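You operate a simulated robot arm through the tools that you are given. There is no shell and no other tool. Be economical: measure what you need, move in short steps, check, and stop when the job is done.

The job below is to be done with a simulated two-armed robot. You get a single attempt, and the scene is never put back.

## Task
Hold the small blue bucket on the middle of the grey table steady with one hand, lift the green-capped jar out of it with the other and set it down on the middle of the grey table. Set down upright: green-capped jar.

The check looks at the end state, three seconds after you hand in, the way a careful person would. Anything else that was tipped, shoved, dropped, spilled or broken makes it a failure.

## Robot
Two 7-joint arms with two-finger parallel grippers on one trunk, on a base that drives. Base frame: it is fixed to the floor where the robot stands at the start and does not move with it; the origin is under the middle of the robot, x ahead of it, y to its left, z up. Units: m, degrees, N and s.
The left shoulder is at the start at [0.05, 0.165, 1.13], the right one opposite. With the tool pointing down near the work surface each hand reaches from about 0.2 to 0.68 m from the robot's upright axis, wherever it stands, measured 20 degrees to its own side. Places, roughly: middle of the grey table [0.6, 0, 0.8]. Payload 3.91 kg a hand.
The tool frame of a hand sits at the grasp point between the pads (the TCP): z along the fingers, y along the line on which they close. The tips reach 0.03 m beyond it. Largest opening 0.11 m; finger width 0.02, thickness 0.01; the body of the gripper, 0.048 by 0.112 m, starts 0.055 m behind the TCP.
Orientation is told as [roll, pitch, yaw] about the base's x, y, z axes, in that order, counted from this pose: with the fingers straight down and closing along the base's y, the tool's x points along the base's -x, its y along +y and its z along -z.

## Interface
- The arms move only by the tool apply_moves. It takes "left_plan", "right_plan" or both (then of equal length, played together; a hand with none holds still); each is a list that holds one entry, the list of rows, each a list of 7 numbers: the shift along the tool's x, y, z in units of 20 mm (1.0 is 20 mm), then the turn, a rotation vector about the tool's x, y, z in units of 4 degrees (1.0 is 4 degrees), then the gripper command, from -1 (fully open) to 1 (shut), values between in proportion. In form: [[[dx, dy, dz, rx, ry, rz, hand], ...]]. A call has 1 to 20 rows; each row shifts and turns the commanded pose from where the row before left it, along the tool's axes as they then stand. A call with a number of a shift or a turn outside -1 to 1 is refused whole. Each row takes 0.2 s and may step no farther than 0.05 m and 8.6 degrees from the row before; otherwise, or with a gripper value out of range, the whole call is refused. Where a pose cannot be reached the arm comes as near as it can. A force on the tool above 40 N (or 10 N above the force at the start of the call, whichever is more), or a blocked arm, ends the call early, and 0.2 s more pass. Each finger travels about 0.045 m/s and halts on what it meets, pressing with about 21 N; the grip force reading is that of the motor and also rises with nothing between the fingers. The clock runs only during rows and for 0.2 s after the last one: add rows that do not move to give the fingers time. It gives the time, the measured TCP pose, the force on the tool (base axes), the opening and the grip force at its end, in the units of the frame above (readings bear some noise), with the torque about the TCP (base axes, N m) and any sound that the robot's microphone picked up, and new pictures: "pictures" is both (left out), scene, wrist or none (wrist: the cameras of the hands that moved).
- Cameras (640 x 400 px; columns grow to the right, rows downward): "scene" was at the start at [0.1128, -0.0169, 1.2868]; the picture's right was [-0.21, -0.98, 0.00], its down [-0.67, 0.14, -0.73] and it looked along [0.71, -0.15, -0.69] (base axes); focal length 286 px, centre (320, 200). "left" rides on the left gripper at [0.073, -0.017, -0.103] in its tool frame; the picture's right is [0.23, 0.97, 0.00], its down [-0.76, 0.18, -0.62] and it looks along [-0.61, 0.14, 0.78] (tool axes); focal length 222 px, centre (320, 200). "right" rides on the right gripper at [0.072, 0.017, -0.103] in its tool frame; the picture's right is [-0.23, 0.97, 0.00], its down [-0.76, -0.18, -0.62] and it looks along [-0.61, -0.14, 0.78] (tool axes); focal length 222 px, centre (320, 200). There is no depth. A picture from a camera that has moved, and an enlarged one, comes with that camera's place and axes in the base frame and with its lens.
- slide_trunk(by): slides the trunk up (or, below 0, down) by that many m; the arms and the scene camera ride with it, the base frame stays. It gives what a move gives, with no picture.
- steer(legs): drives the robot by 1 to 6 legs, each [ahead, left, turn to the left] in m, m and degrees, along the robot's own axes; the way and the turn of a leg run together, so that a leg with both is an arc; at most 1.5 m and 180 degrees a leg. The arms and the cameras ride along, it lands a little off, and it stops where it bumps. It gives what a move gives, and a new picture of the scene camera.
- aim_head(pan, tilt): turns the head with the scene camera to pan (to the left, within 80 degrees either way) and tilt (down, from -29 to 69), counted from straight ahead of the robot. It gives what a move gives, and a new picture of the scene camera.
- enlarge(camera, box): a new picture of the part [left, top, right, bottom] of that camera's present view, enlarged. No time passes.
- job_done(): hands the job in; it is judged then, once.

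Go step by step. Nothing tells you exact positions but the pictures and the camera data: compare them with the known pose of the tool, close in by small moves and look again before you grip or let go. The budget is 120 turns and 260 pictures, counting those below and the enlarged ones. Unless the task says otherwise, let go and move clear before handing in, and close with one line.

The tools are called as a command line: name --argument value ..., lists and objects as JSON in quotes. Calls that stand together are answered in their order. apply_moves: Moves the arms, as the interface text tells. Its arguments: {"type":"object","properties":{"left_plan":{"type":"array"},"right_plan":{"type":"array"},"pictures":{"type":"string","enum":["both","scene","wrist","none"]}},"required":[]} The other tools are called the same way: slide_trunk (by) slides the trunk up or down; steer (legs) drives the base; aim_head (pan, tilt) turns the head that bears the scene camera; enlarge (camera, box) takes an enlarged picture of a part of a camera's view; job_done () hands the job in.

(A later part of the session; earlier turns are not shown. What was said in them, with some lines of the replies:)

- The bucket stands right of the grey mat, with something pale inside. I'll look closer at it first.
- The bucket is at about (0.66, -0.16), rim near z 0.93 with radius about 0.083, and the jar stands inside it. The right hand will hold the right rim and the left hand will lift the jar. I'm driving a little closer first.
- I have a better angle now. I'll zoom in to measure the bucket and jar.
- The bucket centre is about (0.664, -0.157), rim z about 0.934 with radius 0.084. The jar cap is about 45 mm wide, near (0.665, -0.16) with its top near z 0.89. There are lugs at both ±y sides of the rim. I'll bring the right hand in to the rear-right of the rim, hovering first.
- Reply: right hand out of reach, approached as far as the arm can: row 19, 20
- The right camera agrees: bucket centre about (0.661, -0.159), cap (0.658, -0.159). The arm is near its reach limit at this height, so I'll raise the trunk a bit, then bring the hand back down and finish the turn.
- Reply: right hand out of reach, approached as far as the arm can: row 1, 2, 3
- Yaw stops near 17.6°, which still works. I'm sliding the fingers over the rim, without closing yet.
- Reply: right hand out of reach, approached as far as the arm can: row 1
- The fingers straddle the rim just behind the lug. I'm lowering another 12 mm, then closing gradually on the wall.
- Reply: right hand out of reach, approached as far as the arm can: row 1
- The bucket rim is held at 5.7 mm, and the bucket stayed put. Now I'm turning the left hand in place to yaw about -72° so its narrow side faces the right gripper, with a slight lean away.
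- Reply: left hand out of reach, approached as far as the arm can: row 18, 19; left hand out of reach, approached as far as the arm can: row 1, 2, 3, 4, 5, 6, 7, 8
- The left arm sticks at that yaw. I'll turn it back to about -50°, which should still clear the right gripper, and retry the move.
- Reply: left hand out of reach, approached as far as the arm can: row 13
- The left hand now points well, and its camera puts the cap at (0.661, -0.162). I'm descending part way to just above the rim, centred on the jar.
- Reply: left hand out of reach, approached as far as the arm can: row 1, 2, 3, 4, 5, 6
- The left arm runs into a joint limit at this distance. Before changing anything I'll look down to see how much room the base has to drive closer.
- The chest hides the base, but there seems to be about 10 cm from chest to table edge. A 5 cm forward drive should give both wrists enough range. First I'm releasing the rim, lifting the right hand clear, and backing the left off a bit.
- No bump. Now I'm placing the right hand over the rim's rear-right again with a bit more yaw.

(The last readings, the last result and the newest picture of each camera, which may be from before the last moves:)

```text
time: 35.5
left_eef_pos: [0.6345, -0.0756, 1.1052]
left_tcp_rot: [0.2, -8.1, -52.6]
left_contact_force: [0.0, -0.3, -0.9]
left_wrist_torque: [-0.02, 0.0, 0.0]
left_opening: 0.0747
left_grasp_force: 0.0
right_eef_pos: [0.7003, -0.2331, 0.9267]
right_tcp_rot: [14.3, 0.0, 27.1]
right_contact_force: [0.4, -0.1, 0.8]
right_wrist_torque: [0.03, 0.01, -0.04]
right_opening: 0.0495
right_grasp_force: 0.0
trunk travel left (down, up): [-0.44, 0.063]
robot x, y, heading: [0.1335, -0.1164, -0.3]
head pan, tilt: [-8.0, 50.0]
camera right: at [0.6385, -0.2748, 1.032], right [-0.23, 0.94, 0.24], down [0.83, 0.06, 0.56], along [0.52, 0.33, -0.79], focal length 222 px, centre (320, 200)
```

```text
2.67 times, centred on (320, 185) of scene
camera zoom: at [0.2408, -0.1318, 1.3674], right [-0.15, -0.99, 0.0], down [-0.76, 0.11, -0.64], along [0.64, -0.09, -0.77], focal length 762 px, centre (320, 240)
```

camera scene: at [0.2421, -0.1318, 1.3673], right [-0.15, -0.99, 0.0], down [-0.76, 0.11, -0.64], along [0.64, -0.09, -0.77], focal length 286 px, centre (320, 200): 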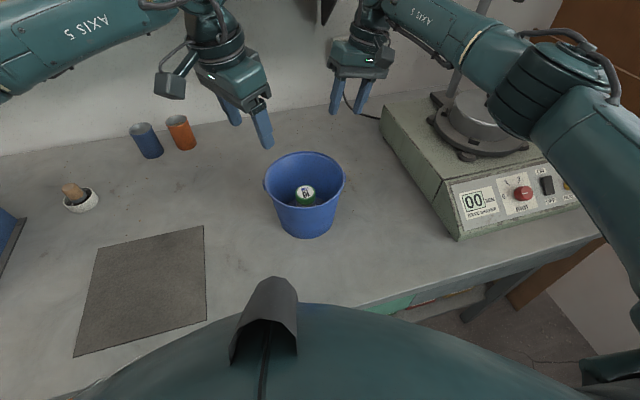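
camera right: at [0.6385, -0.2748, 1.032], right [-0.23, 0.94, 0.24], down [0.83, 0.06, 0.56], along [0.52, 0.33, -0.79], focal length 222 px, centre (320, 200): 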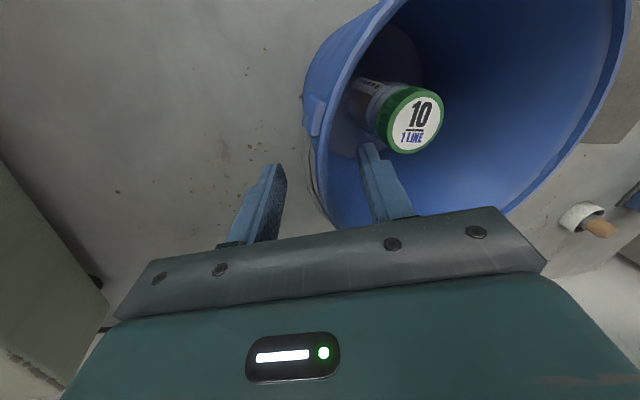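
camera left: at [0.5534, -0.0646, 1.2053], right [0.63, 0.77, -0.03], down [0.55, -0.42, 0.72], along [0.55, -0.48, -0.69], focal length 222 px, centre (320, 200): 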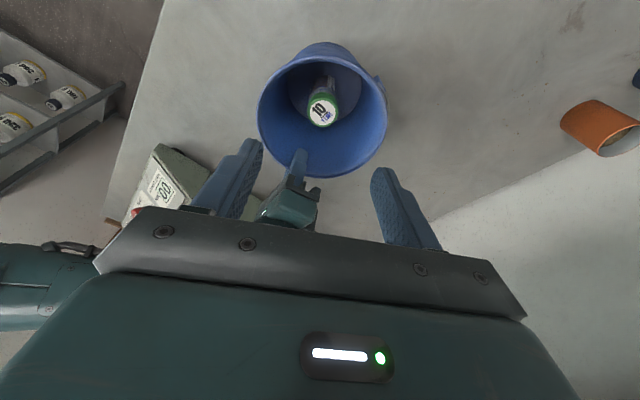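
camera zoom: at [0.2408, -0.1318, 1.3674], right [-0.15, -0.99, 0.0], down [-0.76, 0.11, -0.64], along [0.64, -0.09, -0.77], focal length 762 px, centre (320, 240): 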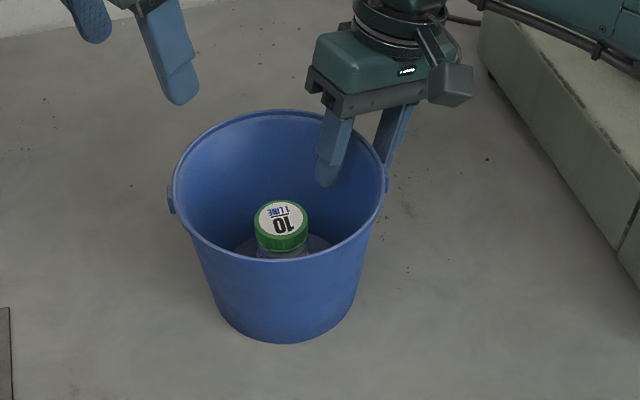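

The rim is centred between the fingers, so I'm closing the right hand on it. After that the left moves over the jar to just above the rim.

apply_moves --right_plan '[[[0, 0, 0, 0, 0, 0, 0.3], [0, 0, 0, 0, 0, 0, 0.5], [0, 0, 0, 0, 0, 0, 0.65], [0, 0, 0, 0, 0, 0, 0.8], [0, 0, 0, 0, 0, 0, 0.85], [0, 0, 0, 0, 0, 0, 0.9], [0, 0, 0, 0, 0, 0, 0.95], [0, 0, 0, 0, 0, 0, 1], [0, 0, 0, 0, 0, 0, 1]]]' --pictures "none"

apply_moves --left_plan '[[[-0.77, -0.52, 0.3, 0, 0, 0, -0.36], [-0.77, -0.52, 0.3, 0, 0, 0, -0.36], [-0.77, -0.52, 0.3, 0, 0, 0, -0.36], [0, 0, 1, 0, 0, 0, -0.36], [0, 0, 1, 0, 0, 0, -0.36], [0, 0, 1, 0, 0, 0, -0.36], [0, 0, 1, 0, 0, 0, -0.36], [0, 0, 0, 0, 0, 0, -0.36]]]' --pictures "both"

enlarge --camera "scene" --box '[240, 110, 400, 260]'

```text
time: 37.5
left_eef_pos: [0.635, -0.0746, 1.1049]
left_tcp_rot: [0.1, -8.1, -52.6]
left_contact_force: [0.4, 0.7, 0.2]
left_wrist_torque: [-0.01, 0.0, 0.01]
left_opening: 0.0749
left_grasp_force: 0.1
right_eef_pos: [0.7003, -0.2348, 0.9267]
right_tcp_rot: [14.3, 0.1, 27.1]
right_contact_force: [-0.6, -1.1, -1.6]
right_wrist_torque: [-0.25, -0.16, 0.2]
right_opening: 0.005
right_grasp_force: 20.8
trunk travel left (down, up): [-0.44, 0.063]
robot x, y, heading: [0.136, -0.1192, -0.4]
head pan, tilt: [-8.0, 50.0]
```

```text
time: 39.3
left_eef_pos: [0.6472, -0.1419, 1.013]
left_tcp_rot: [0.0, -8.2, -52.6]
left_contact_force: [-0.2, 0.3, 0.3]
left_wrist_torque: [0.0, -0.01, 0.0]
left_opening: 0.0749
left_grasp_force: 0.1
right_eef_pos: [0.6998, -0.2346, 0.9273]
right_tcp_rot: [14.4, 0.0, 27.2]
right_contact_force: [-1.2, -1.2, -3.0]
right_wrist_torque: [-0.34, -0.15, 0.2]
right_opening: 0.0051
right_grasp_force: 21.3
trunk travel left (down, up): [-0.44, 0.063]
robot x, y, heading: [0.1287, -0.1214, -0.4]
head pan, tilt: [-8.0, 50.0]
camera scene: at [0.2411, -0.1318, 1.3674], right [-0.15, -0.99, 0.0], down [-0.76, 0.11, -0.64], along [0.64, -0.09, -0.77], focal length 286 px, centre (320, 200)
camera left: at [0.5823, -0.0839, 1.1056], right [0.64, 0.77, -0.03], down [0.55, -0.42, 0.72], along [0.55, -0.48, -0.69], focal length 222 px, centre (320, 200)
```

scene: 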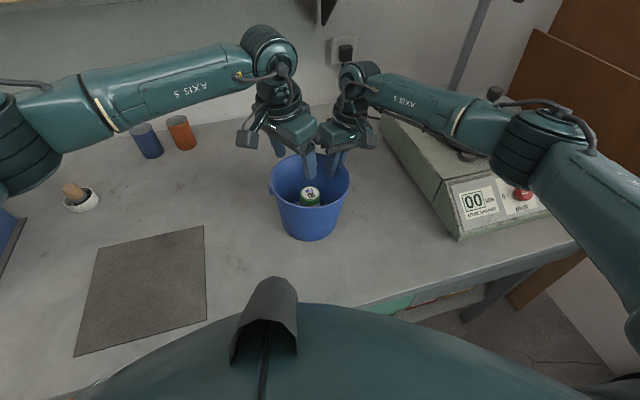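
left: 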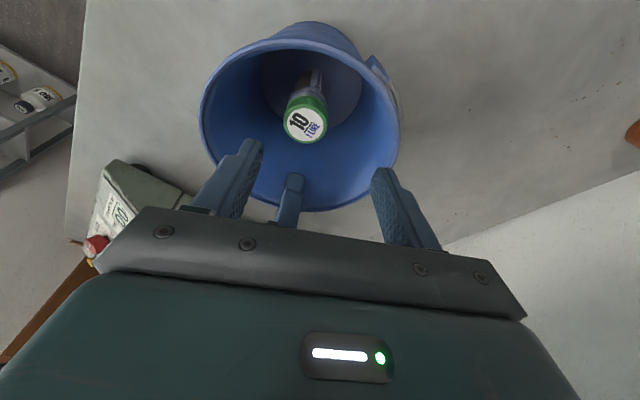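

```text
2.67 times, centred on (320, 185) of scene
camera zoom: at [0.2411, -0.1318, 1.3674], right [-0.15, -0.99, 0.0], down [-0.76, 0.11, -0.64], along [0.64, -0.09, -0.77], focal length 762 px, centre (320, 240)
```

zoom: 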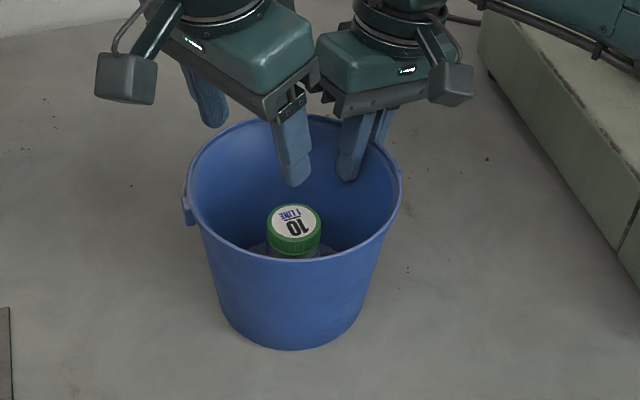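

Closing on the rim drew the bucket about 1 cm toward the right hand and may have tilted it slightly. I'll check it closely.

enlarge --camera "scene" --box '[265, 170, 355, 250]'

enlarge --camera "left" --box '[180, 0, 440, 220]'

```text
5.00 times, centred on (310, 210) of scene
camera zoom: at [0.2411, -0.1318, 1.3674], right [-0.15, -0.99, 0.0], down [-0.76, 0.11, -0.64], along [0.64, -0.09, -0.77], focal length 1429 px, centre (370, 150)
```

zoom: 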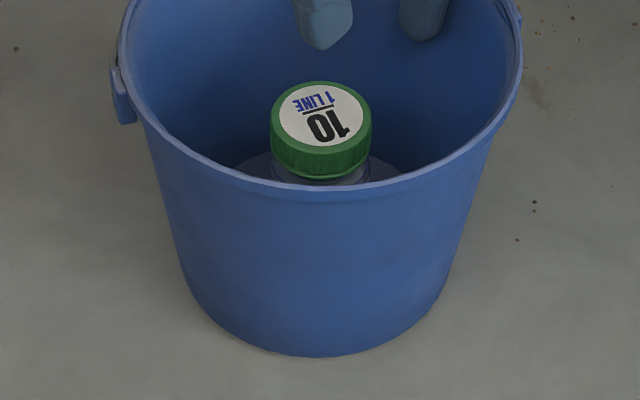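

```text
1.82 times, centred on (310, 110) of left
camera zoom: at [0.5823, -0.0839, 1.1056], right [0.64, 0.77, -0.03], down [0.55, -0.42, 0.72], along [0.55, -0.48, -0.69], focal length 404 px, centre (338, 364)
```

zoom: 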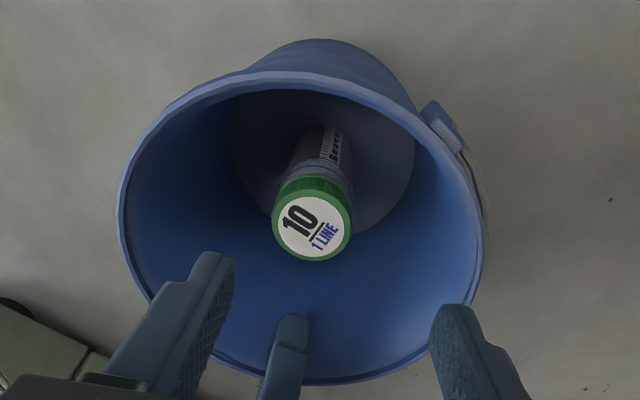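

The bucket leans a few degrees, since the right hand is carrying about 3 N of it. I'll rotate the right hand slightly back upright while holding, using the force reading as a guide.

apply_moves --right_plan '[[[0, 0, 0, 0.3, 0, 0, 1], [0, 0, 0, 0.3, 0, 0, 1], [0, 0, 0, 0, 0, 0, 1]]]' --pictures "none"

enlarge --camera "scene" --box '[265, 170, 355, 250]'

```text
time: 40.1
left_eef_pos: [0.6474, -0.1409, 1.0145]
left_tcp_rot: [0.1, -8.1, -52.4]
left_contact_force: [0.0, 0.8, 0.5]
left_wrist_torque: [0.03, -0.02, -0.03]
left_opening: 0.0749
left_grasp_force: 0.1
right_eef_pos: [0.7001, -0.2335, 0.928]
right_tcp_rot: [11.9, -0.1, 27.1]
right_contact_force: [0.0, 1.4, 3.3]
right_wrist_torque: [0.06, -0.01, -0.01]
right_opening: 0.0057
right_grasp_force: 21.5
trunk travel left (down, up): [-0.44, 0.063]
robot x, y, heading: [0.1308, -0.1197, -0.6]
head pan, tilt: [-8.0, 50.0]
```

```text
5.00 times, centred on (310, 210) of scene
camera zoom: at [0.2406, -0.1315, 1.3675], right [-0.15, -0.99, 0.0], down [-0.76, 0.11, -0.64], along [0.64, -0.09, -0.77], focal length 1429 px, centre (370, 150)
```

zoom: 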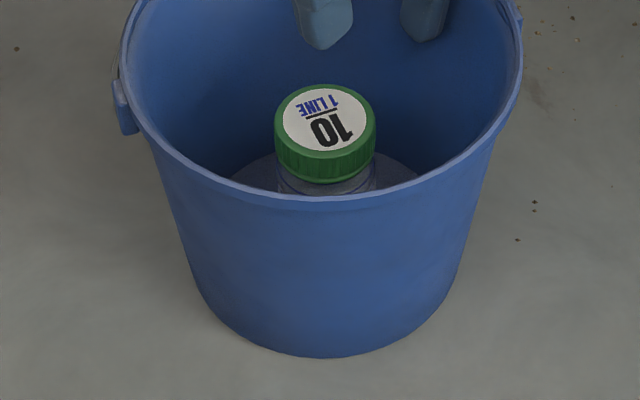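

Now the bucket is flat and the torque is near zero. I'm rechecking the cap from the left camera.

enlarge --camera "left" --box '[180, 0, 440, 220]'

```text
1.82 times, centred on (310, 110) of left
camera zoom: at [0.5817, -0.0838, 1.1061], right [0.64, 0.77, -0.03], down [0.55, -0.42, 0.72], along [0.55, -0.48, -0.69], focal length 404 px, centre (338, 364)
```

zoom: 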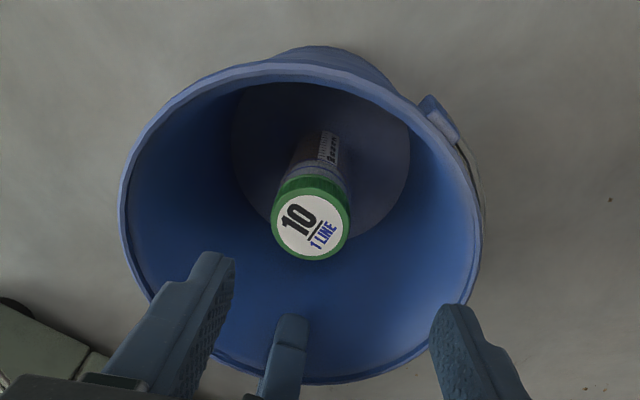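

apply_moves --left_plan '[[[-0.45, -0.64, 0, 0, 0, 0, -0.36], [0, 0, 0.9, 0, 0, 0, -0.36], [0, 0, 0.9, 0, 0, 0, -0.36], [0, 0, 0.9, 0, 0, 0, -0.36], [0, 0, 0.9, 0, 0, 0, -0.36], [0, 0, 0, 0, 0, 0, -0.36]]]' --pictures "both"

enlarge --camera "scene" --box '[265, 130, 355, 210]'

```text
time: 41.5
left_eef_pos: [0.6487, -0.1629, 0.9424]
left_tcp_rot: [0.0, -8.1, -52.5]
left_contact_force: [-0.2, 0.0, 0.3]
left_wrist_torque: [0.01, -0.04, 0.02]
left_opening: 0.0746
left_grasp_force: 0.1
right_eef_pos: [0.6991, -0.2338, 0.9269]
right_tcp_rot: [11.9, -0.2, 27.1]
right_contact_force: [0.2, 2.3, 8.0]
right_wrist_torque: [0.04, -0.01, -0.09]
right_opening: 0.0056
right_grasp_force: 21.5
trunk travel left (down, up): [-0.44, 0.063]
robot x, y, heading: [0.1345, -0.1203, -0.4]
head pan, tilt: [-8.0, 50.0]
camera scene: at [0.2402, -0.1314, 1.3675], right [-0.15, -0.99, 0.0], down [-0.76, 0.11, -0.64], along [0.64, -0.09, -0.77], focal length 286 px, centre (320, 200)
camera left: at [0.5832, -0.1045, 1.0355], right [0.64, 0.77, -0.03], down [0.55, -0.42, 0.72], along [0.55, -0.48, -0.69], focal length 222 px, centre (320, 200)
```

scene: 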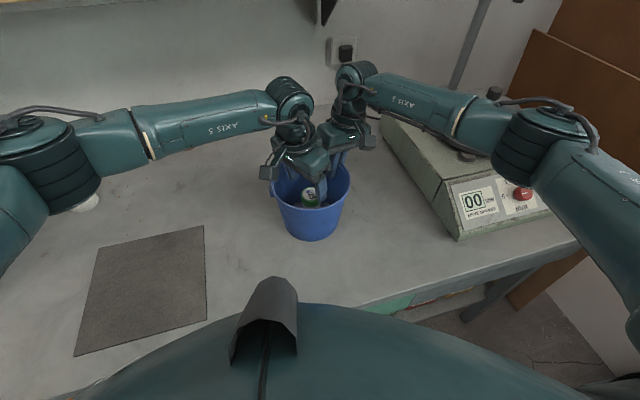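
left: 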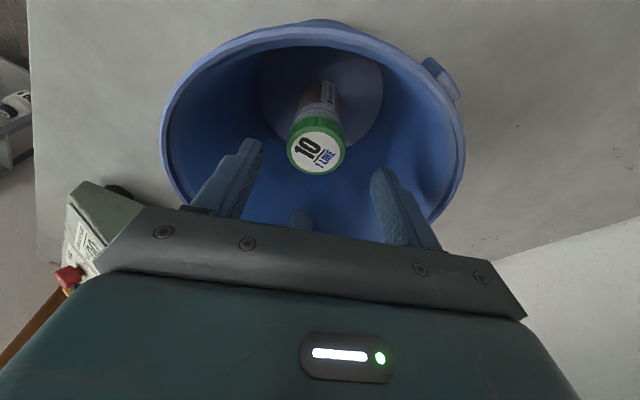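

```text
5.00 times, centred on (310, 170) of scene
camera zoom: at [0.2402, -0.1314, 1.3675], right [-0.15, -0.99, 0.0], down [-0.76, 0.11, -0.64], along [0.64, -0.09, -0.77], focal length 1429 px, centre (370, 350)
```

zoom: 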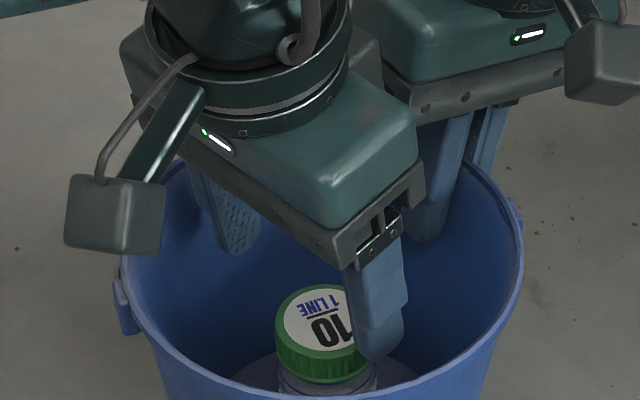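

The cap is centred between the left fingers. I'm lowering straight down around it.

apply_moves --left_plan '[[[0, 0, 0.7, 0, 0, 0, -0.36], [0, 0, 0.7, 0, 0, 0, -0.36], [0, 0, 0.7, 0, 0, 0, -0.36], [0, 0, 0.7, 0, 0, 0, -0.36], [0, 0, 0.7, 0, 0, 0, -0.36], [0, 0, 0, 0, 0, 0, -0.36]]]' --pictures "wrist"

enlarge --camera "scene" --box '[255, 130, 365, 240]'

```text
time: 42.9
left_eef_pos: [0.6525, -0.1722, 0.8737]
left_tcp_rot: [0.1, -8.1, -52.4]
left_contact_force: [0.5, -1.1, -0.5]
left_wrist_torque: [0.0, -0.01, 0.0]
left_opening: 0.0747
left_grasp_force: 0.0
right_eef_pos: [0.699, -0.233, 0.928]
right_tcp_rot: [11.9, 0.0, 27.1]
right_contact_force: [-0.1, 0.6, 9.0]
right_wrist_torque: [-0.02, -0.06, -0.02]
right_opening: 0.0057
right_grasp_force: 20.5
trunk travel left (down, up): [-0.44, 0.063]
robot x, y, heading: [0.1299, -0.1239, -0.5]
head pan, tilt: [-8.0, 50.0]
camera left: at [0.5868, -0.1132, 0.9665], right [0.64, 0.77, -0.03], down [0.55, -0.42, 0.72], along [0.55, -0.48, -0.69], focal length 222 px, centre (320, 200)
```

left: 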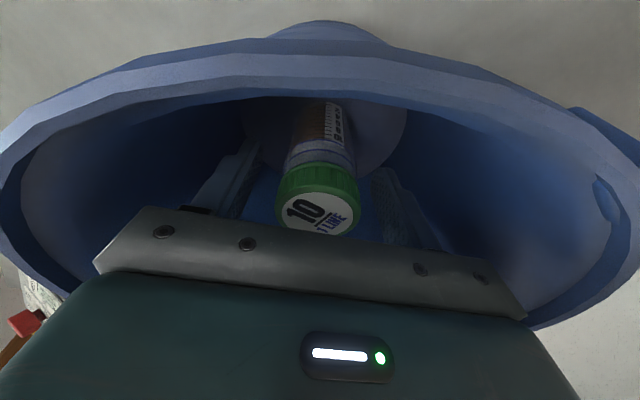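

```text
3.64 times, centred on (310, 185) of scene
camera zoom: at [0.2401, -0.1315, 1.3675], right [-0.15, -0.99, 0.0], down [-0.76, 0.11, -0.64], along [0.64, -0.09, -0.77], focal length 1039 px, centre (356, 254)
```

zoom: 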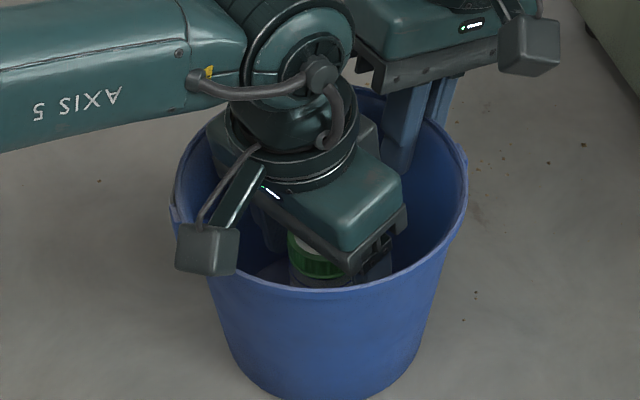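

The jar is between the pads, slightly toward the camera side. I'm nudging 4 mm that way and closing.

apply_moves --left_plan '[[[0.2, 0, -0.05, 0, 0, 0, -0.36], [0, 0, 0, 0, 0, 0, -0.2], [0, 0, 0, 0, 0, 0, -0.05], [0, 0, 0, 0, 0, 0, 0.05], [0, 0, 0, 0, 0, 0, 0.15], [0, 0, 0, 0, 0, 0, 0.25], [0, 0, 0, 0, 0, 0, 0.4], [0, 0, 0, 0, 0, 0, 0.6], [0, 0, 0, 0, 0, 0, 0.8]]]' --pictures "wrist"

```text
time: 44.9
left_eef_pos: [0.6498, -0.1683, 0.8754]
left_tcp_rot: [0.1, -8.1, -52.6]
left_contact_force: [-1.0, -1.2, 1.9]
left_wrist_torque: [-0.06, 0.06, 0.01]
left_opening: 0.0447
left_grasp_force: 20.4
right_eef_pos: [0.6978, -0.2348, 0.9265]
right_tcp_rot: [11.9, -0.1, 27.1]
right_contact_force: [0.8, 0.0, 5.5]
right_wrist_torque: [-0.32, -0.02, -0.17]
right_opening: 0.0054
right_grasp_force: 21.4
trunk travel left (down, up): [-0.44, 0.063]
robot x, y, heading: [0.1358, -0.1262, -0.4]
head pan, tilt: [-8.0, 50.0]
camera left: at [0.5852, -0.1099, 0.9678], right [0.64, 0.77, -0.03], down [0.55, -0.42, 0.72], along [0.55, -0.48, -0.69], focal length 222 px, centre (320, 200)
```

left: 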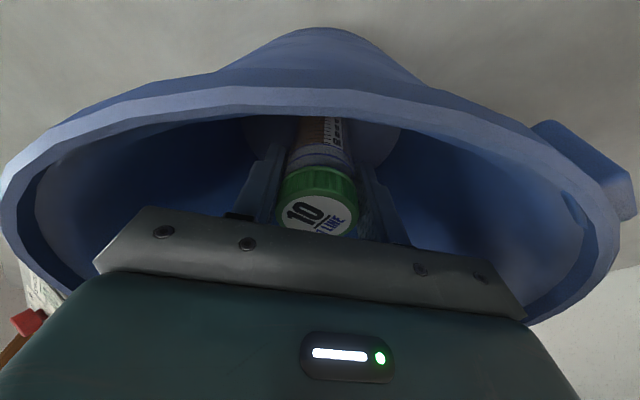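

Jar gripped (44.7 mm). I'm lifting straight up slowly at first.

apply_moves --left_plan '[[[-0.07, 0, -0.5, 0, 0, 0, 0.8], [-0.07, 0, -0.5, 0, 0, 0, 0.8], [-0.07, 0, -0.5, 0, 0, 0, 0.8], [-0.07, 0, -0.5, 0, 0, 0, 0.8], [0, 0, 0, 0, 0, 0, 0.8]]]' --pictures "both"

```text
time: 46.1
left_eef_pos: [0.651, -0.1692, 0.9152]
left_tcp_rot: [0.1, -8.1, -52.5]
left_contact_force: [0.6, 0.3, -1.5]
left_wrist_torque: [-0.02, -0.02, 0.0]
left_opening: 0.0448
left_grasp_force: 20.8
right_eef_pos: [0.6979, -0.2332, 0.9264]
right_tcp_rot: [11.9, -0.1, 27.1]
right_contact_force: [-1.0, 0.3, 5.6]
right_wrist_torque: [-0.12, 0.09, -0.05]
right_opening: 0.0052
right_grasp_force: 21.2
trunk travel left (down, up): [-0.44, 0.063]
robot x, y, heading: [0.1317, -0.1221, -0.4]
head pan, tilt: [-8.0, 50.0]
camera scene: at [0.2404, -0.1317, 1.3675], right [-0.15, -0.99, 0.0], down [-0.76, 0.11, -0.64], along [0.64, -0.09, -0.77], focal length 286 px, centre (320, 200)
camera left: at [0.5854, -0.1103, 1.0069], right [0.64, 0.77, -0.03], down [0.55, -0.42, 0.72], along [0.55, -0.48, -0.69], focal length 222 px, centre (320, 200)
```

scene: 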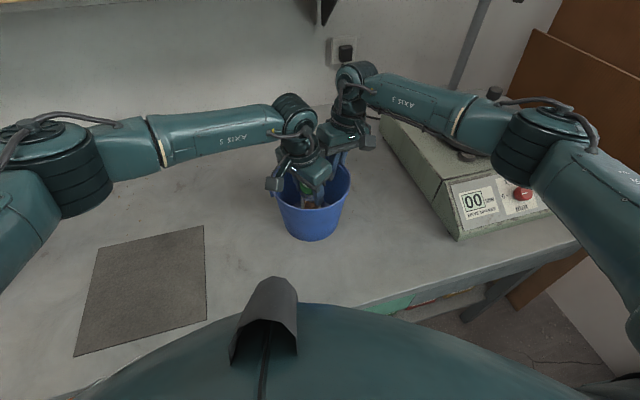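
left: 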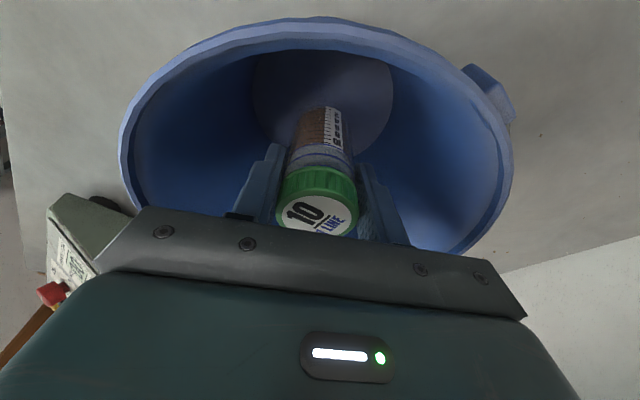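

apply_moves --left_plan '[[[-0.141, 0, -0.99, 0, 0, 0, 0.8], [-0.141, 0, -0.99, 0, 0, 0, 0.8], [-0.141, 0, -0.99, 0, 0, 0, 0.8], [-0.141, 0, -0.99, 0, 0, 0, 0.8], [-0.141, 0, -0.99, 0, 0, 0, 0.8], [-0.141, 0, -0.99, 0, 0, 0, 0.8], [-0.141, 0, -0.99, 0, 0, 0, 0.8], [0, 0, 0, 0, 0, 0, 0.8]]]' --pictures "both"

```text
time: 47.9
left_eef_pos: [0.6517, -0.169, 1.055]
left_tcp_rot: [0.1, -8.1, -52.6]
left_contact_force: [-0.4, 0.5, -1.8]
left_wrist_torque: [0.0, 0.0, 0.01]
left_opening: 0.0448
left_grasp_force: 21.0
right_eef_pos: [0.6989, -0.234, 0.9275]
right_tcp_rot: [11.9, 0.0, 27.1]
right_contact_force: [0.9, 0.2, 3.6]
right_wrist_torque: [-0.02, -0.02, 0.04]
right_opening: 0.0056
right_grasp_force: 21.1
trunk travel left (down, up): [-0.44, 0.063]
robot x, y, heading: [0.1319, -0.12, -0.5]
head pan, tilt: [-8.0, 50.0]
camera scene: at [0.2407, -0.1316, 1.3674], right [-0.15, -0.99, 0.0], down [-0.76, 0.11, -0.64], along [0.64, -0.09, -0.77], focal length 286 px, centre (320, 200)
camera left: at [0.5859, -0.1105, 1.1475], right [0.64, 0.77, -0.03], down [0.55, -0.42, 0.72], along [0.55, -0.48, -0.69], focal length 222 px, centre (320, 200)
```

scene: 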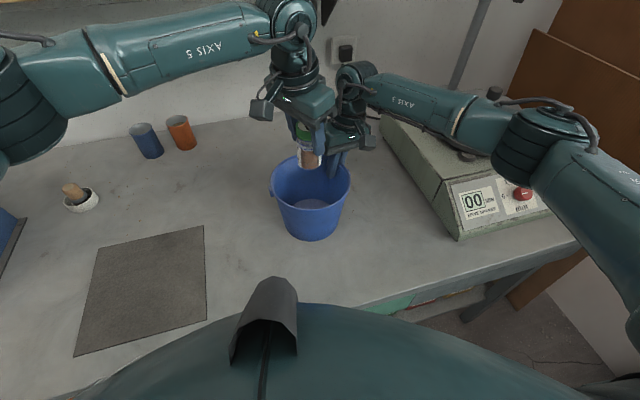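
left: 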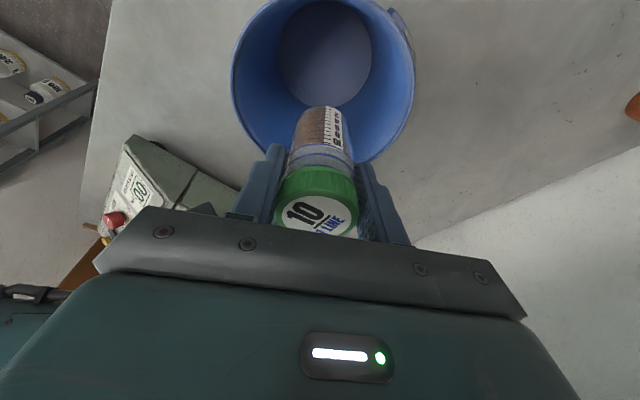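

The jar is clear of the bucket. I'm carrying it left to above (0.60, 0.0) and easing the yaw there.

apply_moves --left_plan '[[[0.913, 0.34, -0.13, 0, 0, 0, 0.8], [0.913, 0.34, -0.13, 0, 0, 0, 0.8], [0.913, 0.34, -0.13, 0, 0, 0, 0.8], [0.913, 0.34, -0.13, 0, 0, 0, 0.8], [0.913, 0.34, -0.13, 0, 0, 0, 0.8], [0.913, 0.34, -0.13, 0, 0, 0, 0.8], [0.913, 0.34, -0.13, 0, 0, 0, 0.8], [0.913, 0.34, -0.13, 0, 0, 0, 0.8], [0.913, 0.34, -0.13, 0, 0, 0, 0.8], [0, 0, 0, -0.14, 0, -0.98, 0.8], [0, 0, 0, -0.14, 0, -0.98, 0.8], [0, 0, 0, -0.14, 0, -0.98, 0.8], [0, 0, 0, -0.14, 0, -0.98, 0.8], [0, 0, 0, -0.14, 0, -0.98, 0.8], [0, 0, 0, 0, 0, 0, 0.8]]]' --pictures "both"

```text
time: 51.1
left_eef_pos: [0.5987, 0.0011, 1.055]
left_tcp_rot: [0.2, -8.1, -32.6]
left_contact_force: [-0.2, 0.1, -1.9]
left_wrist_torque: [0.02, 0.04, 0.0]
left_opening: 0.045
left_grasp_force: 20.7
right_eef_pos: [0.6987, -0.2347, 0.9275]
right_tcp_rot: [11.9, -0.1, 27.1]
right_contact_force: [-0.4, 0.7, 1.9]
right_wrist_torque: [0.02, 0.04, 0.04]
right_opening: 0.0056
right_grasp_force: 21.3
trunk travel left (down, up): [-0.44, 0.063]
robot x, y, heading: [0.1358, -0.1165, -0.4]
head pan, tilt: [-8.0, 50.0]
camera scene: at [0.2407, -0.1316, 1.3674], right [-0.15, -0.99, 0.0], down [-0.76, 0.11, -0.64], along [0.64, -0.09, -0.77], focal length 286 px, centre (320, 200)
camera left: at [0.5181, 0.0332, 1.1472], right [0.34, 0.94, -0.03], down [0.66, -0.21, 0.72], along [0.68, -0.26, -0.69], focal length 222 px, centre (320, 200)
```

scene: 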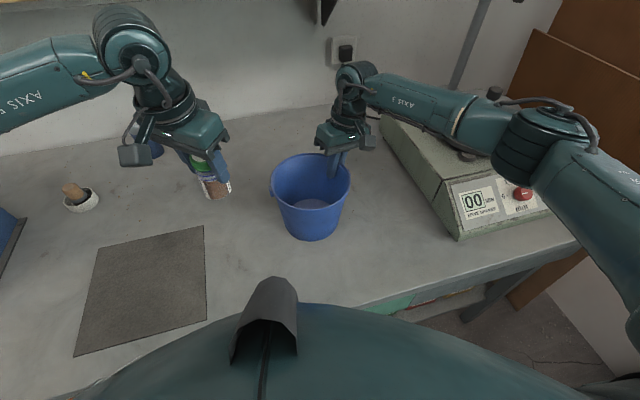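
left: 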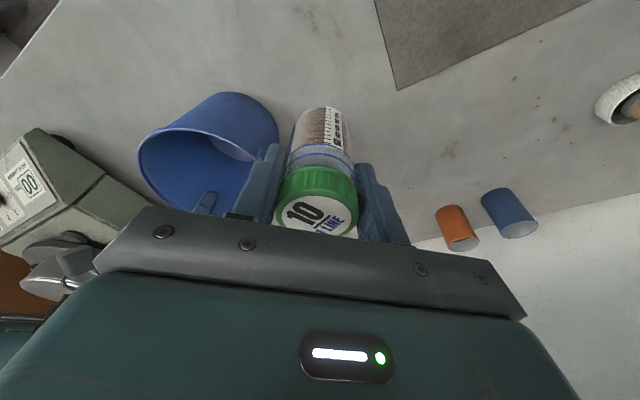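

apply_moves --left_plan '[[[0.141, 0, 0.99, 0, 0, 0, 0.8], [0.141, 0, 0.99, 0, 0, 0, 0.8], [0.141, 0, 0.99, 0, 0, 0, 0.8], [0.141, 0, 0.99, 0, 0, 0, 0.8], [0.141, 0, 0.99, 0, 0, 0, 0.8], [0.141, 0, 0.99, 0, 0, 0, 0.8], [0.141, 0, 0.99, 0, 0, 0, 0.8], [0.141, 0, 0.99, 0, 0, 0, 0.8], [0, 0, 0, 0, 0, 0, 0.8]]]' --pictures "none"

enlarge --camera "scene" --box '[150, 130, 280, 250]'

```text
time: 53.1
left_eef_pos: [0.5987, 0.0003, 0.895]
left_tcp_rot: [0.1, -8.1, -32.7]
left_contact_force: [0.9, 0.7, -1.3]
left_wrist_torque: [-0.01, 0.01, 0.05]
left_opening: 0.0447
left_grasp_force: 21.5
right_eef_pos: [0.6992, -0.2354, 0.9264]
right_tcp_rot: [12.0, 0.0, 27.1]
right_contact_force: [0.1, 0.0, 1.8]
right_wrist_torque: [-0.04, 0.0, -0.01]
right_opening: 0.006
right_grasp_force: 21.2
trunk travel left (down, up): [-0.44, 0.063]
robot x, y, heading: [0.13, -0.12, -0.5]
head pan, tilt: [-8.0, 50.0]
```

```text
3.33 times, centred on (215, 190) of scene
camera zoom: at [0.2408, -0.1317, 1.3674], right [-0.15, -0.99, 0.0], down [-0.76, 0.11, -0.64], along [0.64, -0.09, -0.77], focal length 953 px, centre (670, 233)
```

zoom: 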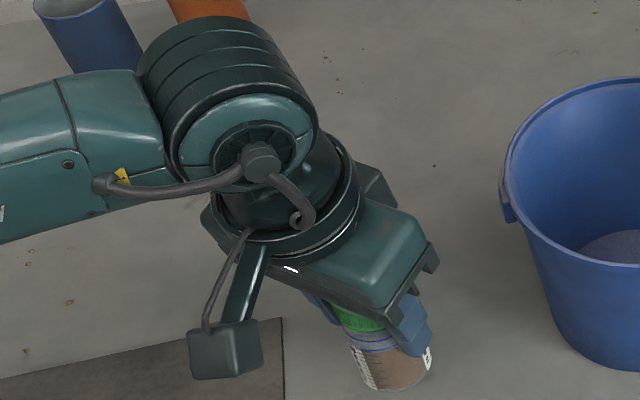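

apply_moves --left_plan '[[[0.025, 0, 0.17, 0, 0, 0, 0.8], [0.025, 0, 0.17, 0, 0, 0, 0.8], [0.025, 0, 0.17, 0, 0, 0, 0.8], [0.025, 0, 0.17, 0, 0, 0, 0.8], [0.025, 0, 0.17, 0, 0, 0, 0.8], [0.025, 0, 0.17, 0, 0, 0, 0.8], [0, 0, 0, 0, 0, 0, 0.8]]]' --pictures "none"

enlarge --camera "scene" --box '[190, 170, 270, 250]'

```text
time: 54.7
left_eef_pos: [0.5998, 0.001, 0.8747]
left_tcp_rot: [0.0, -8.1, -32.7]
left_contact_force: [-1.3, -0.5, -0.7]
left_wrist_torque: [0.0, 0.05, 0.0]
left_opening: 0.0449
left_grasp_force: 20.9
right_eef_pos: [0.6986, -0.2355, 0.926]
right_tcp_rot: [12.0, -0.1, 27.0]
right_contact_force: [-0.2, 0.1, 1.8]
right_wrist_torque: [-0.05, -0.04, 0.04]
right_opening: 0.0055
right_grasp_force: 21.0
trunk travel left (down, up): [-0.44, 0.063]
robot x, y, heading: [0.1308, -0.1239, -0.4]
head pan, tilt: [-8.0, 50.0]
```

```text
5.00 times, centred on (230, 210) of scene
camera zoom: at [0.2409, -0.1317, 1.3674], right [-0.15, -0.99, 0.0], down [-0.76, 0.11, -0.64], along [0.64, -0.09, -0.77], focal length 1429 px, centre (770, 150)
```

zoom: 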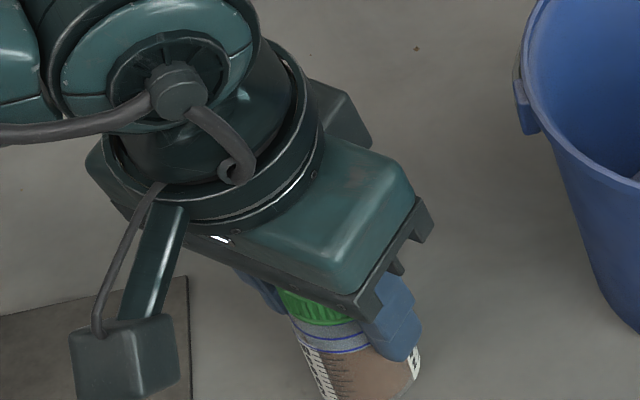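

No contact yet, so I'm continuing in 1.5 mm steps until the force changes.

apply_moves --left_plan '[[[0.011, 0, 0.075, 0, 0, 0, 0.8], [0.011, 0, 0.075, 0, 0, 0, 0.8], [0.011, 0, 0.075, 0, 0, 0, 0.8], [0, 0, 0, 0, 0, 0, 0.8]]]' --pictures "none"

```text
time: 55.7
left_eef_pos: [0.6014, 0.0017, 0.8701]
left_tcp_rot: [0.0, -8.0, -32.7]
left_contact_force: [-1.1, 1.1, 2.1]
left_wrist_torque: [-0.03, -0.01, 0.03]
left_opening: 0.0444
left_grasp_force: 20.8
right_eef_pos: [0.6991, -0.2347, 0.9261]
right_tcp_rot: [11.9, 0.0, 27.0]
right_contact_force: [0.0, 1.0, -1.2]
right_wrist_torque: [-0.05, -0.1, -0.05]
right_opening: 0.006
right_grasp_force: 20.6
trunk travel left (down, up): [-0.44, 0.063]
robot x, y, heading: [0.1327, -0.1201, -0.6]
head pan, tilt: [-8.0, 50.0]
```

apply_moves --left_plan '[[[0.007, 0, 0.05, 0, 0, 0, 0.8], [0, 0, 0, 0, 0, 0, 0.8]]]' --pictures "both"

```text
time: 56.3
left_eef_pos: [0.5994, 0.0004, 0.8712]
left_tcp_rot: [0.2, -8.3, -32.7]
left_contact_force: [-0.9, 1.7, 10.1]
left_wrist_torque: [-0.1, -0.2, 0.05]
left_opening: 0.0446
left_grasp_force: 20.5
right_eef_pos: [0.6982, -0.2341, 0.9264]
right_tcp_rot: [11.9, 0.0, 27.1]
right_contact_force: [-0.2, 0.4, -1.2]
right_wrist_torque: [-0.15, -0.08, 0.04]
right_opening: 0.0055
right_grasp_force: 21.3
trunk travel left (down, up): [-0.44, 0.063]
robot x, y, heading: [0.1327, -0.1237, -0.3]
head pan, tilt: [-8.0, 50.0]
camera scene: at [0.2403, -0.1318, 1.3676], right [-0.15, -0.99, 0.0], down [-0.76, 0.11, -0.64], along [0.64, -0.09, -0.77], focal length 286 px, centre (320, 200)
camera left: at [0.5189, 0.0334, 0.9626], right [0.34, 0.94, -0.03], down [0.65, -0.21, 0.73], along [0.68, -0.26, -0.69], focal length 222 px, centre (320, 200)
```

scene: 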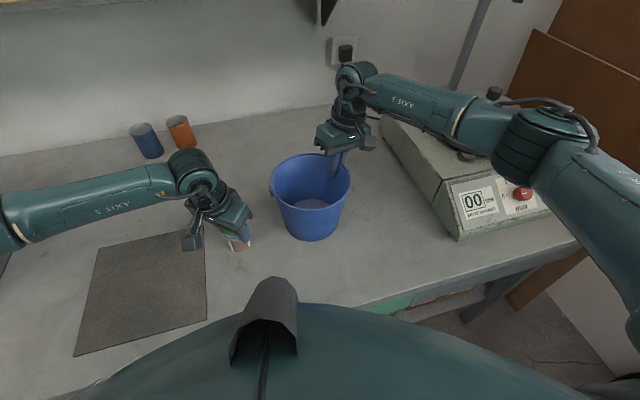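
left: 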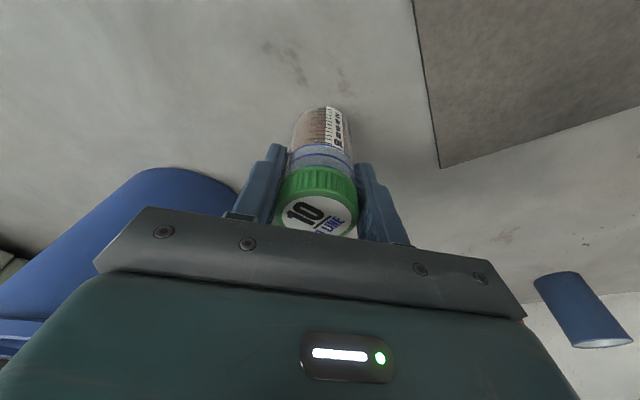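

The jar is firmly on the table. I'm releasing gradually and rising straight up.

apply_moves --left_plan '[[[0, 0, -0.02, 0, 0, 0, 0.3], [0, 0, 0, 0, 0, 0, 0.15], [0, 0, 0, 0, 0, 0, 0.05], [0, 0, 0, 0, 0, 0, -0.1], [0, 0, 0, 0, 0, 0, -0.25], [0, 0, 0, 0, 0, 0, -0.4], [0, 0, 0, 0, 0, 0, -0.4]]]' --pictures "both"

```text
time: 57.9
left_eef_pos: [0.5995, 0.0012, 0.8698]
left_tcp_rot: [0.1, -8.1, -32.7]
left_contact_force: [-0.9, -1.4, -0.7]
left_wrist_torque: [0.03, -0.02, 0.0]
left_opening: 0.077
left_grasp_force: 0.0
right_eef_pos: [0.6986, -0.2347, 0.9268]
right_tcp_rot: [12.0, -0.1, 27.1]
right_contact_force: [-0.7, 0.5, -0.1]
right_wrist_torque: [-0.1, -0.09, -0.01]
right_opening: 0.0055
right_grasp_force: 20.6
trunk travel left (down, up): [-0.44, 0.063]
robot x, y, heading: [0.1335, -0.1197, -0.4]
head pan, tilt: [-8.0, 50.0]
camera scene: at [0.2409, -0.1317, 1.3674], right [-0.15, -0.99, 0.0], down [-0.76, 0.11, -0.64], along [0.64, -0.09, -0.77], focal length 286 px, centre (320, 200)
camera left: at [0.5186, 0.0334, 0.9619], right [0.34, 0.94, -0.03], down [0.66, -0.21, 0.72], along [0.68, -0.26, -0.69], focal length 222 px, centre (320, 200)
```

scene: 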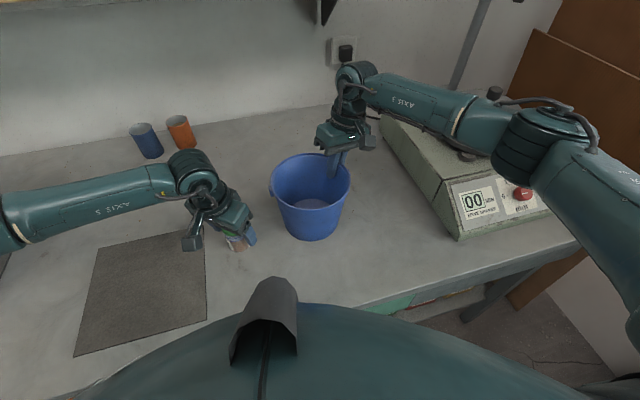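
left: 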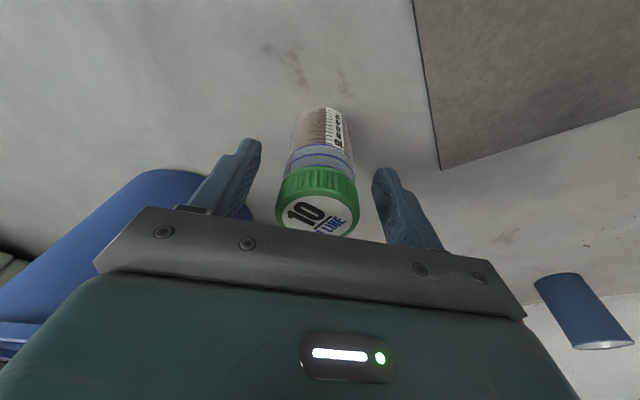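

The jar stands free. The left hand rises while the right opens gently on the rim.

apply_moves --left_plan '[[[-0.07, 0, -0.5, 0, 0, 0, -0.4], [-0.141, 0, -0.99, 0, 0, 0, -0.4], [-0.141, 0, -0.99, 0, 0, 0, -0.4], [-0.141, 0, -0.99, 0, 0, 0, -0.4], [-0.141, 0, -0.99, 0, 0, 0, -0.4], [-0.141, 0, -0.99, 0, 0, 0, -0.4], [-0.141, 0, -0.99, 0, 0, 0, -0.4], [-0.141, 0, -0.99, 0, 0, 0, -0.4], [-0.141, 0, -0.99, 0, 0, 0, -0.4], [0, 0, 0, 0, 0, 0, -0.4]]]' --right_plan '[[[0, 0, 0, 0, 0, 0, 0.92], [0, 0, 0, 0, 0, 0, 0.9], [0, 0, 0, 0, 0, 0, 0.88], [0, 0, 0, 0, 0, 0, 0.86], [0, 0, 0, 0, 0, 0, 0.83], [0, 0, 0, 0, 0, 0, 0.75], [0, 0, 0, 0, 0, 0, 0.6], [0, 0, 0, 0, 0, 0, 0.4], [0, 0, 0, 0, 0, 0, 0.2], [0, 0, 0, 0, 0, 0, 0.15]]]' --pictures "both"

```text
time: 60.1
left_eef_pos: [0.5974, 0.0037, 1.0385]
left_tcp_rot: [0.0, -8.0, -32.7]
left_contact_force: [0.5, 0.7, -0.1]
left_wrist_torque: [-0.01, 0.02, 0.02]
left_opening: 0.077
left_grasp_force: 0.1
right_eef_pos: [0.6992, -0.2346, 0.927]
right_tcp_rot: [12.1, 0.0, 27.1]
right_contact_force: [-0.4, -0.7, -0.1]
right_wrist_torque: [0.03, 0.0, -0.04]
right_opening: 0.0467
right_grasp_force: 0.0
trunk travel left (down, up): [-0.44, 0.063]
robot x, y, heading: [0.1313, -0.1196, -0.5]
head pan, tilt: [-8.0, 50.0]
camera scene: at [0.241, -0.1317, 1.3674], right [-0.15, -0.99, 0.0], down [-0.76, 0.11, -0.64], along [0.64, -0.09, -0.77], focal length 286 px, centre (320, 200)
camera right: at [0.6357, -0.2716, 1.0323], right [-0.23, 0.95, 0.2], down [0.82, 0.08, 0.57], along [0.53, 0.3, -0.79], focal length 222 px, centre (320, 200)
camera left: at [0.5167, 0.0359, 1.1317], right [0.34, 0.94, -0.03], down [0.66, -0.21, 0.72], along [0.68, -0.26, -0.69], focal length 222 px, centre (320, 200)
```

scene: 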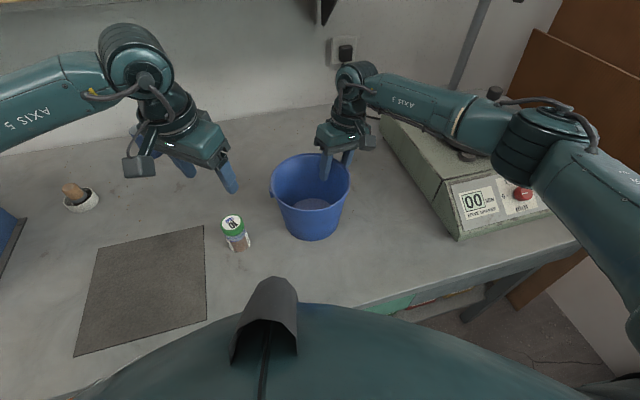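
right: 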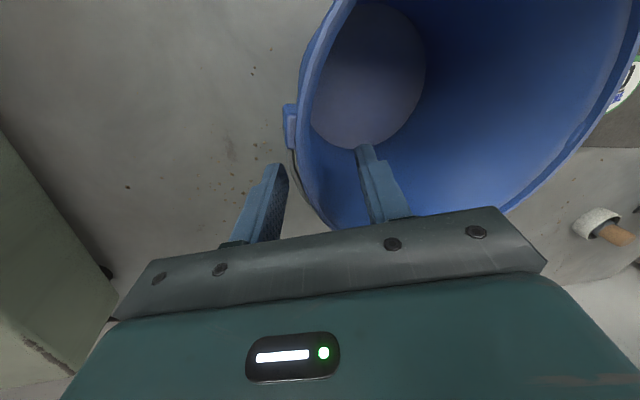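
left: 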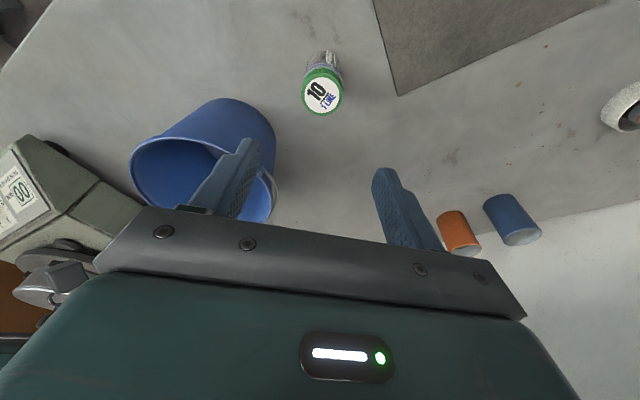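

apply_moves --right_plan '[[[0, 0, -0.6, 0, 0, 0, 0.12], [0, 0, -1, 0, 0, 0, 0.12], [0, 0, -1, 0, 0, 0, 0.12], [0, 0, -1, 0, 0, 0, 0.12], [0, 0, -1, 0, 0, 0, 0.12], [0, 0, -1, 0, 0, 0, 0.12], [0, 0, -0.8, 0, 0, 0, 0.12]]]' --pictures "both"

enlarge --camera "scene" --box '[200, 140, 370, 260]'

```text
time: 61.7
left_eef_pos: [0.5971, 0.0025, 1.0385]
left_tcp_rot: [0.1, -8.2, -32.7]
left_contact_force: [0.4, 0.5, 0.9]
left_wrist_torque: [-0.01, -0.02, -0.01]
left_opening: 0.0768
left_grasp_force: 0.1
right_eef_pos: [0.709, -0.2581, 1.0556]
right_tcp_rot: [12.0, 0.1, 27.1]
right_contact_force: [0.2, 0.8, 0.3]
right_wrist_torque: [0.01, -0.01, -0.01]
right_opening: 0.0486
right_grasp_force: 0.1
trunk travel left (down, up): [-0.44, 0.063]
robot x, y, heading: [0.1329, -0.1209, -0.4]
head pan, tilt: [-8.0, 50.0]
camera scene: at [0.2408, -0.1317, 1.3674], right [-0.15, -0.99, 0.0], down [-0.76, 0.11, -0.64], along [0.64, -0.09, -0.77], focal length 286 px, centre (320, 200)
camera right: at [0.646, -0.2956, 1.1597], right [-0.23, 0.95, 0.2], down [0.82, 0.08, 0.57], along [0.53, 0.3, -0.79], focal length 222 px, centre (320, 200)
```

scene: 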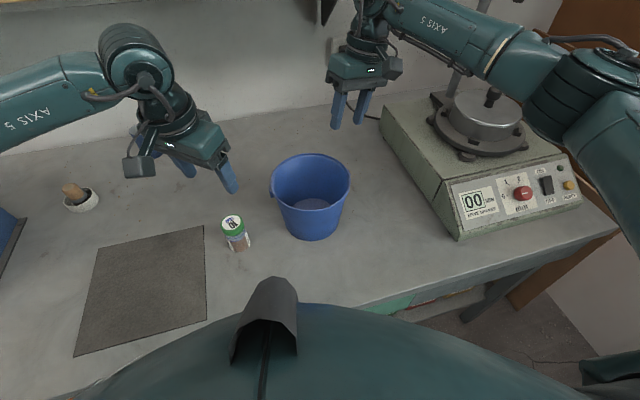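
right: 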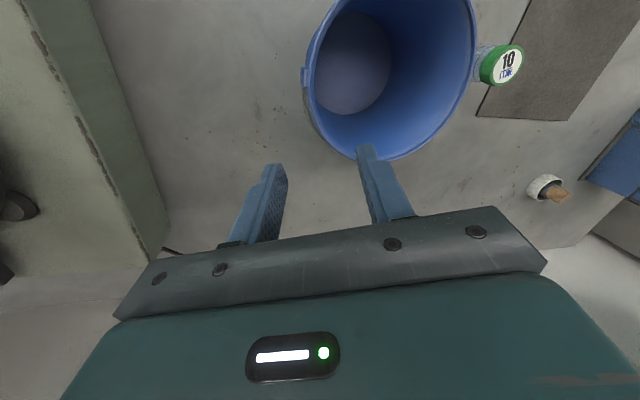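

```text
3.33 times, centred on (285, 200) of scene
camera zoom: at [0.2408, -0.1317, 1.3674], right [-0.15, -0.99, 0.0], down [-0.76, 0.11, -0.64], along [0.64, -0.09, -0.77], focal length 953 px, centre (437, 200)
```

zoom: 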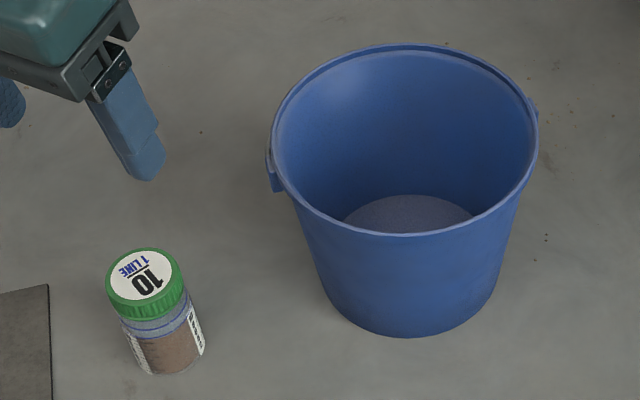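

The jar stands upright on the table near its middle, the bucket stands flat and empty, and both hands are clear. I'm handing in.

job_done

```text
The job is handed in.
```

The green-capped jar is out of the bucket and standing upright near the middle of the grey table. The bucket is upright but ended about 1 cm from where it started, because closing the holding hand on its rim pulled it slightly. Both hands are clear and nothing else was touched.
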